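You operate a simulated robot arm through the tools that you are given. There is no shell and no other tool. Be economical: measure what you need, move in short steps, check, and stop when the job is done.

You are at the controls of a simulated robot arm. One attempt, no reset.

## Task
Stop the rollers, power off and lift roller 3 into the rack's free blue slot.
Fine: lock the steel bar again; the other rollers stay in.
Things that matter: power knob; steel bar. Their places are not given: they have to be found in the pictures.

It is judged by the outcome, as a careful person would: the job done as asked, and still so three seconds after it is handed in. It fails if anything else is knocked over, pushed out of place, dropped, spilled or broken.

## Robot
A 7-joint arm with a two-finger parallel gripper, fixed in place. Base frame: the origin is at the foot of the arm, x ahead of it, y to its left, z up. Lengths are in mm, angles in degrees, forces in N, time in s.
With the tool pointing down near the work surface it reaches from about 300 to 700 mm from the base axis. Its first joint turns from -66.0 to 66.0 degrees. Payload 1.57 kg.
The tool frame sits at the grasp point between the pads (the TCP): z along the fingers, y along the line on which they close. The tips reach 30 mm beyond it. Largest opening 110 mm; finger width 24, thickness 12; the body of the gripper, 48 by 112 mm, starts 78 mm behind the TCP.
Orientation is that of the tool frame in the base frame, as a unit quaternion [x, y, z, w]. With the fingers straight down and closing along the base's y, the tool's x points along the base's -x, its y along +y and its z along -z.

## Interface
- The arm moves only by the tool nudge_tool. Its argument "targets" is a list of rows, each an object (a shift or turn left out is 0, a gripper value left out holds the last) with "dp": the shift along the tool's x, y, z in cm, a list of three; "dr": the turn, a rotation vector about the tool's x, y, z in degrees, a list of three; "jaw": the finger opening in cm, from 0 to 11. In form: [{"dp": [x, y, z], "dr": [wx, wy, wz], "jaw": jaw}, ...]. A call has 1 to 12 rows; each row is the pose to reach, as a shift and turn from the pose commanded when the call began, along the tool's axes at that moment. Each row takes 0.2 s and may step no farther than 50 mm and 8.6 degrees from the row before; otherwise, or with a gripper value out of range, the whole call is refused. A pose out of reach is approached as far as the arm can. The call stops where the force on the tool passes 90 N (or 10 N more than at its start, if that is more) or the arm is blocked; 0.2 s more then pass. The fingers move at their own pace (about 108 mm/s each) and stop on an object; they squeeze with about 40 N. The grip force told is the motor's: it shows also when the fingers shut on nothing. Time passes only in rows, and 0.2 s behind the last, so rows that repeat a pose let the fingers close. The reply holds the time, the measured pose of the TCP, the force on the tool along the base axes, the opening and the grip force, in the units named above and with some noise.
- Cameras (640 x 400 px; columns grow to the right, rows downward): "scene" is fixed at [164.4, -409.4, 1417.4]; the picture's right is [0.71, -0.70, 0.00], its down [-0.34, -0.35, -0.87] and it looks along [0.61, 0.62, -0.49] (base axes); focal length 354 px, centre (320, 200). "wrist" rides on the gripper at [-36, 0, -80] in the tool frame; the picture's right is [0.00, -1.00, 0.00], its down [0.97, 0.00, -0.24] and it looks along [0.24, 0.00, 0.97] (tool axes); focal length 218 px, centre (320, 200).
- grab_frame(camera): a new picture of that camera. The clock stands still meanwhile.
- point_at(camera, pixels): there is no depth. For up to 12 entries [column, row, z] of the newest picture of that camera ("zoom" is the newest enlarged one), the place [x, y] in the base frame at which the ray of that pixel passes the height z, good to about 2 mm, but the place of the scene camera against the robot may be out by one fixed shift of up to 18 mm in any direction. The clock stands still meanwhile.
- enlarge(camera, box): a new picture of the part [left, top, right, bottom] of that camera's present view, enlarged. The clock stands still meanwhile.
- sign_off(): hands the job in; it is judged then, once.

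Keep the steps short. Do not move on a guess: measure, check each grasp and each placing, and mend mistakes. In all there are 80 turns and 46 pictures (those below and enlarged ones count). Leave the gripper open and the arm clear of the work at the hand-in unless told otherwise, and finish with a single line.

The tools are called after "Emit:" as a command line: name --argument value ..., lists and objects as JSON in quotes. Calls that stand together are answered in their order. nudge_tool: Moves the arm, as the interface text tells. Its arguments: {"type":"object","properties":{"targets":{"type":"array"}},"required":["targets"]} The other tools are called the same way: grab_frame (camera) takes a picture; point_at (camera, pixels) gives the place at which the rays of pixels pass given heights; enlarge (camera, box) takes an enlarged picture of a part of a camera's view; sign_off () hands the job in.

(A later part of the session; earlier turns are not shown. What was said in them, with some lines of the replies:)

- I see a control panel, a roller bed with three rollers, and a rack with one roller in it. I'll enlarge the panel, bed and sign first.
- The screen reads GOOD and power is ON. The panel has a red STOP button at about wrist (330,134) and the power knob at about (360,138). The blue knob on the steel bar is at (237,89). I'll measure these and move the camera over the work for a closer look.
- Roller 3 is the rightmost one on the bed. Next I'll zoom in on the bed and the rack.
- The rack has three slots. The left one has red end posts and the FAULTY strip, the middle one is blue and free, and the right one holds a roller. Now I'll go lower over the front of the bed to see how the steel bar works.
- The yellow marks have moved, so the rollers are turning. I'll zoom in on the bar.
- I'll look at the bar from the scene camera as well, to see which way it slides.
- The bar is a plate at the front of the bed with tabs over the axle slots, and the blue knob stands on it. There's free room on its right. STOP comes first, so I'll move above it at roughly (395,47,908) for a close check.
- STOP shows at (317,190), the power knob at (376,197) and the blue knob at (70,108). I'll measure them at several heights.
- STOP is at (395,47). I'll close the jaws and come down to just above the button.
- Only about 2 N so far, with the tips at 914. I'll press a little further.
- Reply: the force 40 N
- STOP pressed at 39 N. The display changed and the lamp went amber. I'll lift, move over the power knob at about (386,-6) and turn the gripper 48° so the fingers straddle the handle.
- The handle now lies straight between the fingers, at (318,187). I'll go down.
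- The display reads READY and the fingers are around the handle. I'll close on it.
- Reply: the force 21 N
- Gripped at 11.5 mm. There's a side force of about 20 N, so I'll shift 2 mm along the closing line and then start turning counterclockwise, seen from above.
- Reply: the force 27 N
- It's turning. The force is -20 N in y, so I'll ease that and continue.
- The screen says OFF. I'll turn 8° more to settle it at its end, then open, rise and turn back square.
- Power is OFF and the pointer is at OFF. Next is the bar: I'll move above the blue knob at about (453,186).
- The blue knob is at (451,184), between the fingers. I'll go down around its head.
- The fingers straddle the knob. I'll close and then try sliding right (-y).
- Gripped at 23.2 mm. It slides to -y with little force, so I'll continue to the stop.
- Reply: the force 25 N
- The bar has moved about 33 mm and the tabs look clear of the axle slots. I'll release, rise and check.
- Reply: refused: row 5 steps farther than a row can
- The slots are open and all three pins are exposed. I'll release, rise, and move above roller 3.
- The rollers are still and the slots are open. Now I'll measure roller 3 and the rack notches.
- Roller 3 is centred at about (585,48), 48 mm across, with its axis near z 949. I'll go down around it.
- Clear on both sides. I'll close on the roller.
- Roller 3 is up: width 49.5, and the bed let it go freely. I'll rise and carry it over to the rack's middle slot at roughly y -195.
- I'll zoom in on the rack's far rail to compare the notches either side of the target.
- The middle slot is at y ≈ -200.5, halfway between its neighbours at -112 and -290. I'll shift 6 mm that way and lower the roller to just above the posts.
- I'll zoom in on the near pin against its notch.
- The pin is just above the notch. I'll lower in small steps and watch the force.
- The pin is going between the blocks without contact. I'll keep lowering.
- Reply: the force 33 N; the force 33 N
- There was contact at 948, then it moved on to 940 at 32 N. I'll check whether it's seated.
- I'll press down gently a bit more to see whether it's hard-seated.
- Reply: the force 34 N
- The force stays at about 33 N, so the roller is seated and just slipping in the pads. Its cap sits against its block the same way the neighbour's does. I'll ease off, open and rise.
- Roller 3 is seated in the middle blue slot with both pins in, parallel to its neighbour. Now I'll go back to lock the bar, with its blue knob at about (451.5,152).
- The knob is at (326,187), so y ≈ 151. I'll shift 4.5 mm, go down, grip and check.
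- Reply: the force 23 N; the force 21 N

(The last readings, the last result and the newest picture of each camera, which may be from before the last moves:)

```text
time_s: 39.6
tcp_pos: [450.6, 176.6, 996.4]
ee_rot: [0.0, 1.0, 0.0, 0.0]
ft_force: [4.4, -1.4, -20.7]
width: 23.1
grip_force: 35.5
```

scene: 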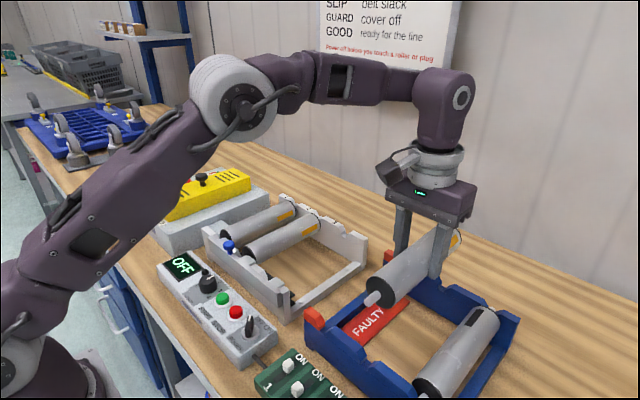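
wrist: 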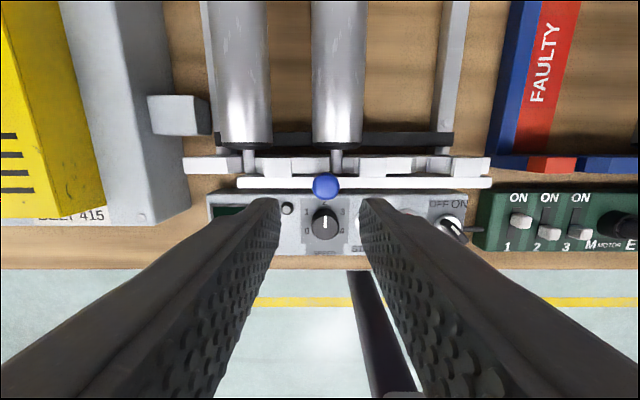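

It's gripped and sliding back. The locked place was y ≈ 185.5, so I'll go on in small steps to the stop.

Emit:
nudge_tool --targets '[{"dp": [0, 0.3, 0]}, {"dp": [0, 0.6, 0]}, {"dp": [0, 0.8, 0]}]'

Emit:
nudge_tool --targets '[{"dp": [0, 0.1, 0]}, {"dp": [0, 0.2, 0]}]'

```text
time_s: 40.4
tcp_pos: [449.8, 184.1, 995.5]
ee_rot: [0.0, 1.0, 0.0, 0.0]
ft_force: [0.4, 2.5, -20.0]
width: 23.1
grip_force: 35.4
```

```text
time_s: 41.0
tcp_pos: [449.4, 184.8, 996.5]
ee_rot: [0.0, 1.0, -0.001, -0.001]
ft_force: [5.8, -3.8, -29.7]
width: 23.1
grip_force: 35.4
```

Emit:
nudge_tool --targets '[{"dp": [0, 0.1, 0]}, {"dp": [0, 0.2, 0]}]'

```text
time_s: 41.6
tcp_pos: [449.8, 185.0, 997.9]
ee_rot: [0.001, 1.0, -0.002, -0.001]
ft_force: [5.0, -20.2, -23.2]
width: 23.1
grip_force: 35.8
```

The bar has met its stop at y ≈ 185, which is its original place. I'll ease back slightly, release, rise and check.

Emit:
nudge_tool --targets '[{"dp": [0, -0.1, 0]}, {"dp": [0, -0.1, 0], "jaw": 4}, {"dp": [0, -0.1, 0], "jaw": 4}, {"dp": [0, -0.1, -4.5]}, {"dp": [0, -0.1, -9]}, {"dp": [2, -1, -13]}, {"dp": [2, -1, -13]}]'

Emit:
grab_frame --camera "wrist"

```text
time_s: 43.2
tcp_pos: [430.6, 178.6, 1128.7]
ee_rot: [0.0, 1.0, 0.0, 0.0]
ft_force: [0.4, -0.6, -0.4]
width: 40.0
grip_force: 0.0
```

```text
2 pictures are left
```

wrist: 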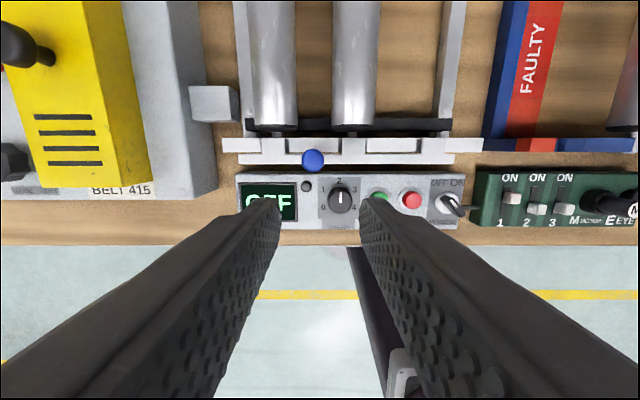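

The tabs cover the slots again, rollers 1 and 2 are in place, and power is OFF. I'll raise the arm clear, open the gripper and take a final look.

Emit:
nudge_tool --targets '[{"dp": [2, -2, -3], "jaw": 11}, {"dp": [4, -4, -6]}, {"dp": [6, -6, -9]}, {"dp": [8, -9, -11]}, {"dp": [9, -11, -11]}, {"dp": [9, -11, -11]}]'

Emit:
grab_frame --camera "scene"

Emit:
enlarge --camera "scene" --box '[160, 190, 440, 390]'

```text
time_s: 44.6
tcp_pos: [339.2, 67.8, 1236.8]
ee_rot: [0.0, 1.0, 0.0, 0.0]
ft_force: [0.1, -0.7, 0.0]
width: 109.9
grip_force: 0.2
```

```text
1 pictures are left
```

scene: 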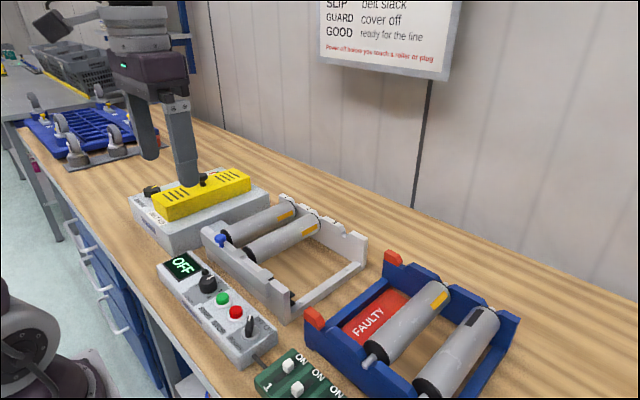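

```text
2.00 times, centred on (300, 290) of scene
```

zoom: 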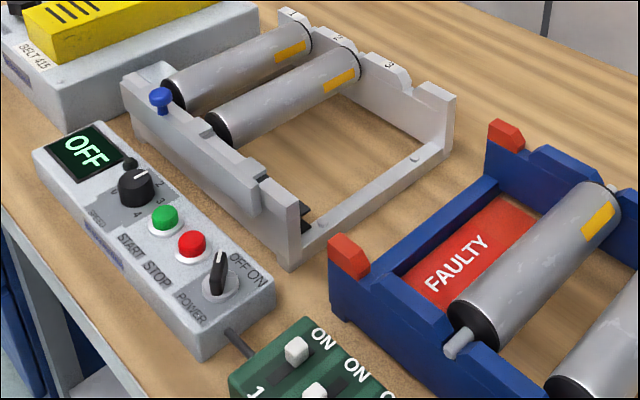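

Everything is in its place: power off, roller 3 in the free blue slot, bar locked, rollers 1 and 2 still in, and the arm clear. I'm handing it in.

Emit:
sign_off

```text
The job is handed in.
```

Rollers stopped, power off, roller 3 seated in the free blue slot, steel bar locked again, and rollers 1 and 2 left in place.
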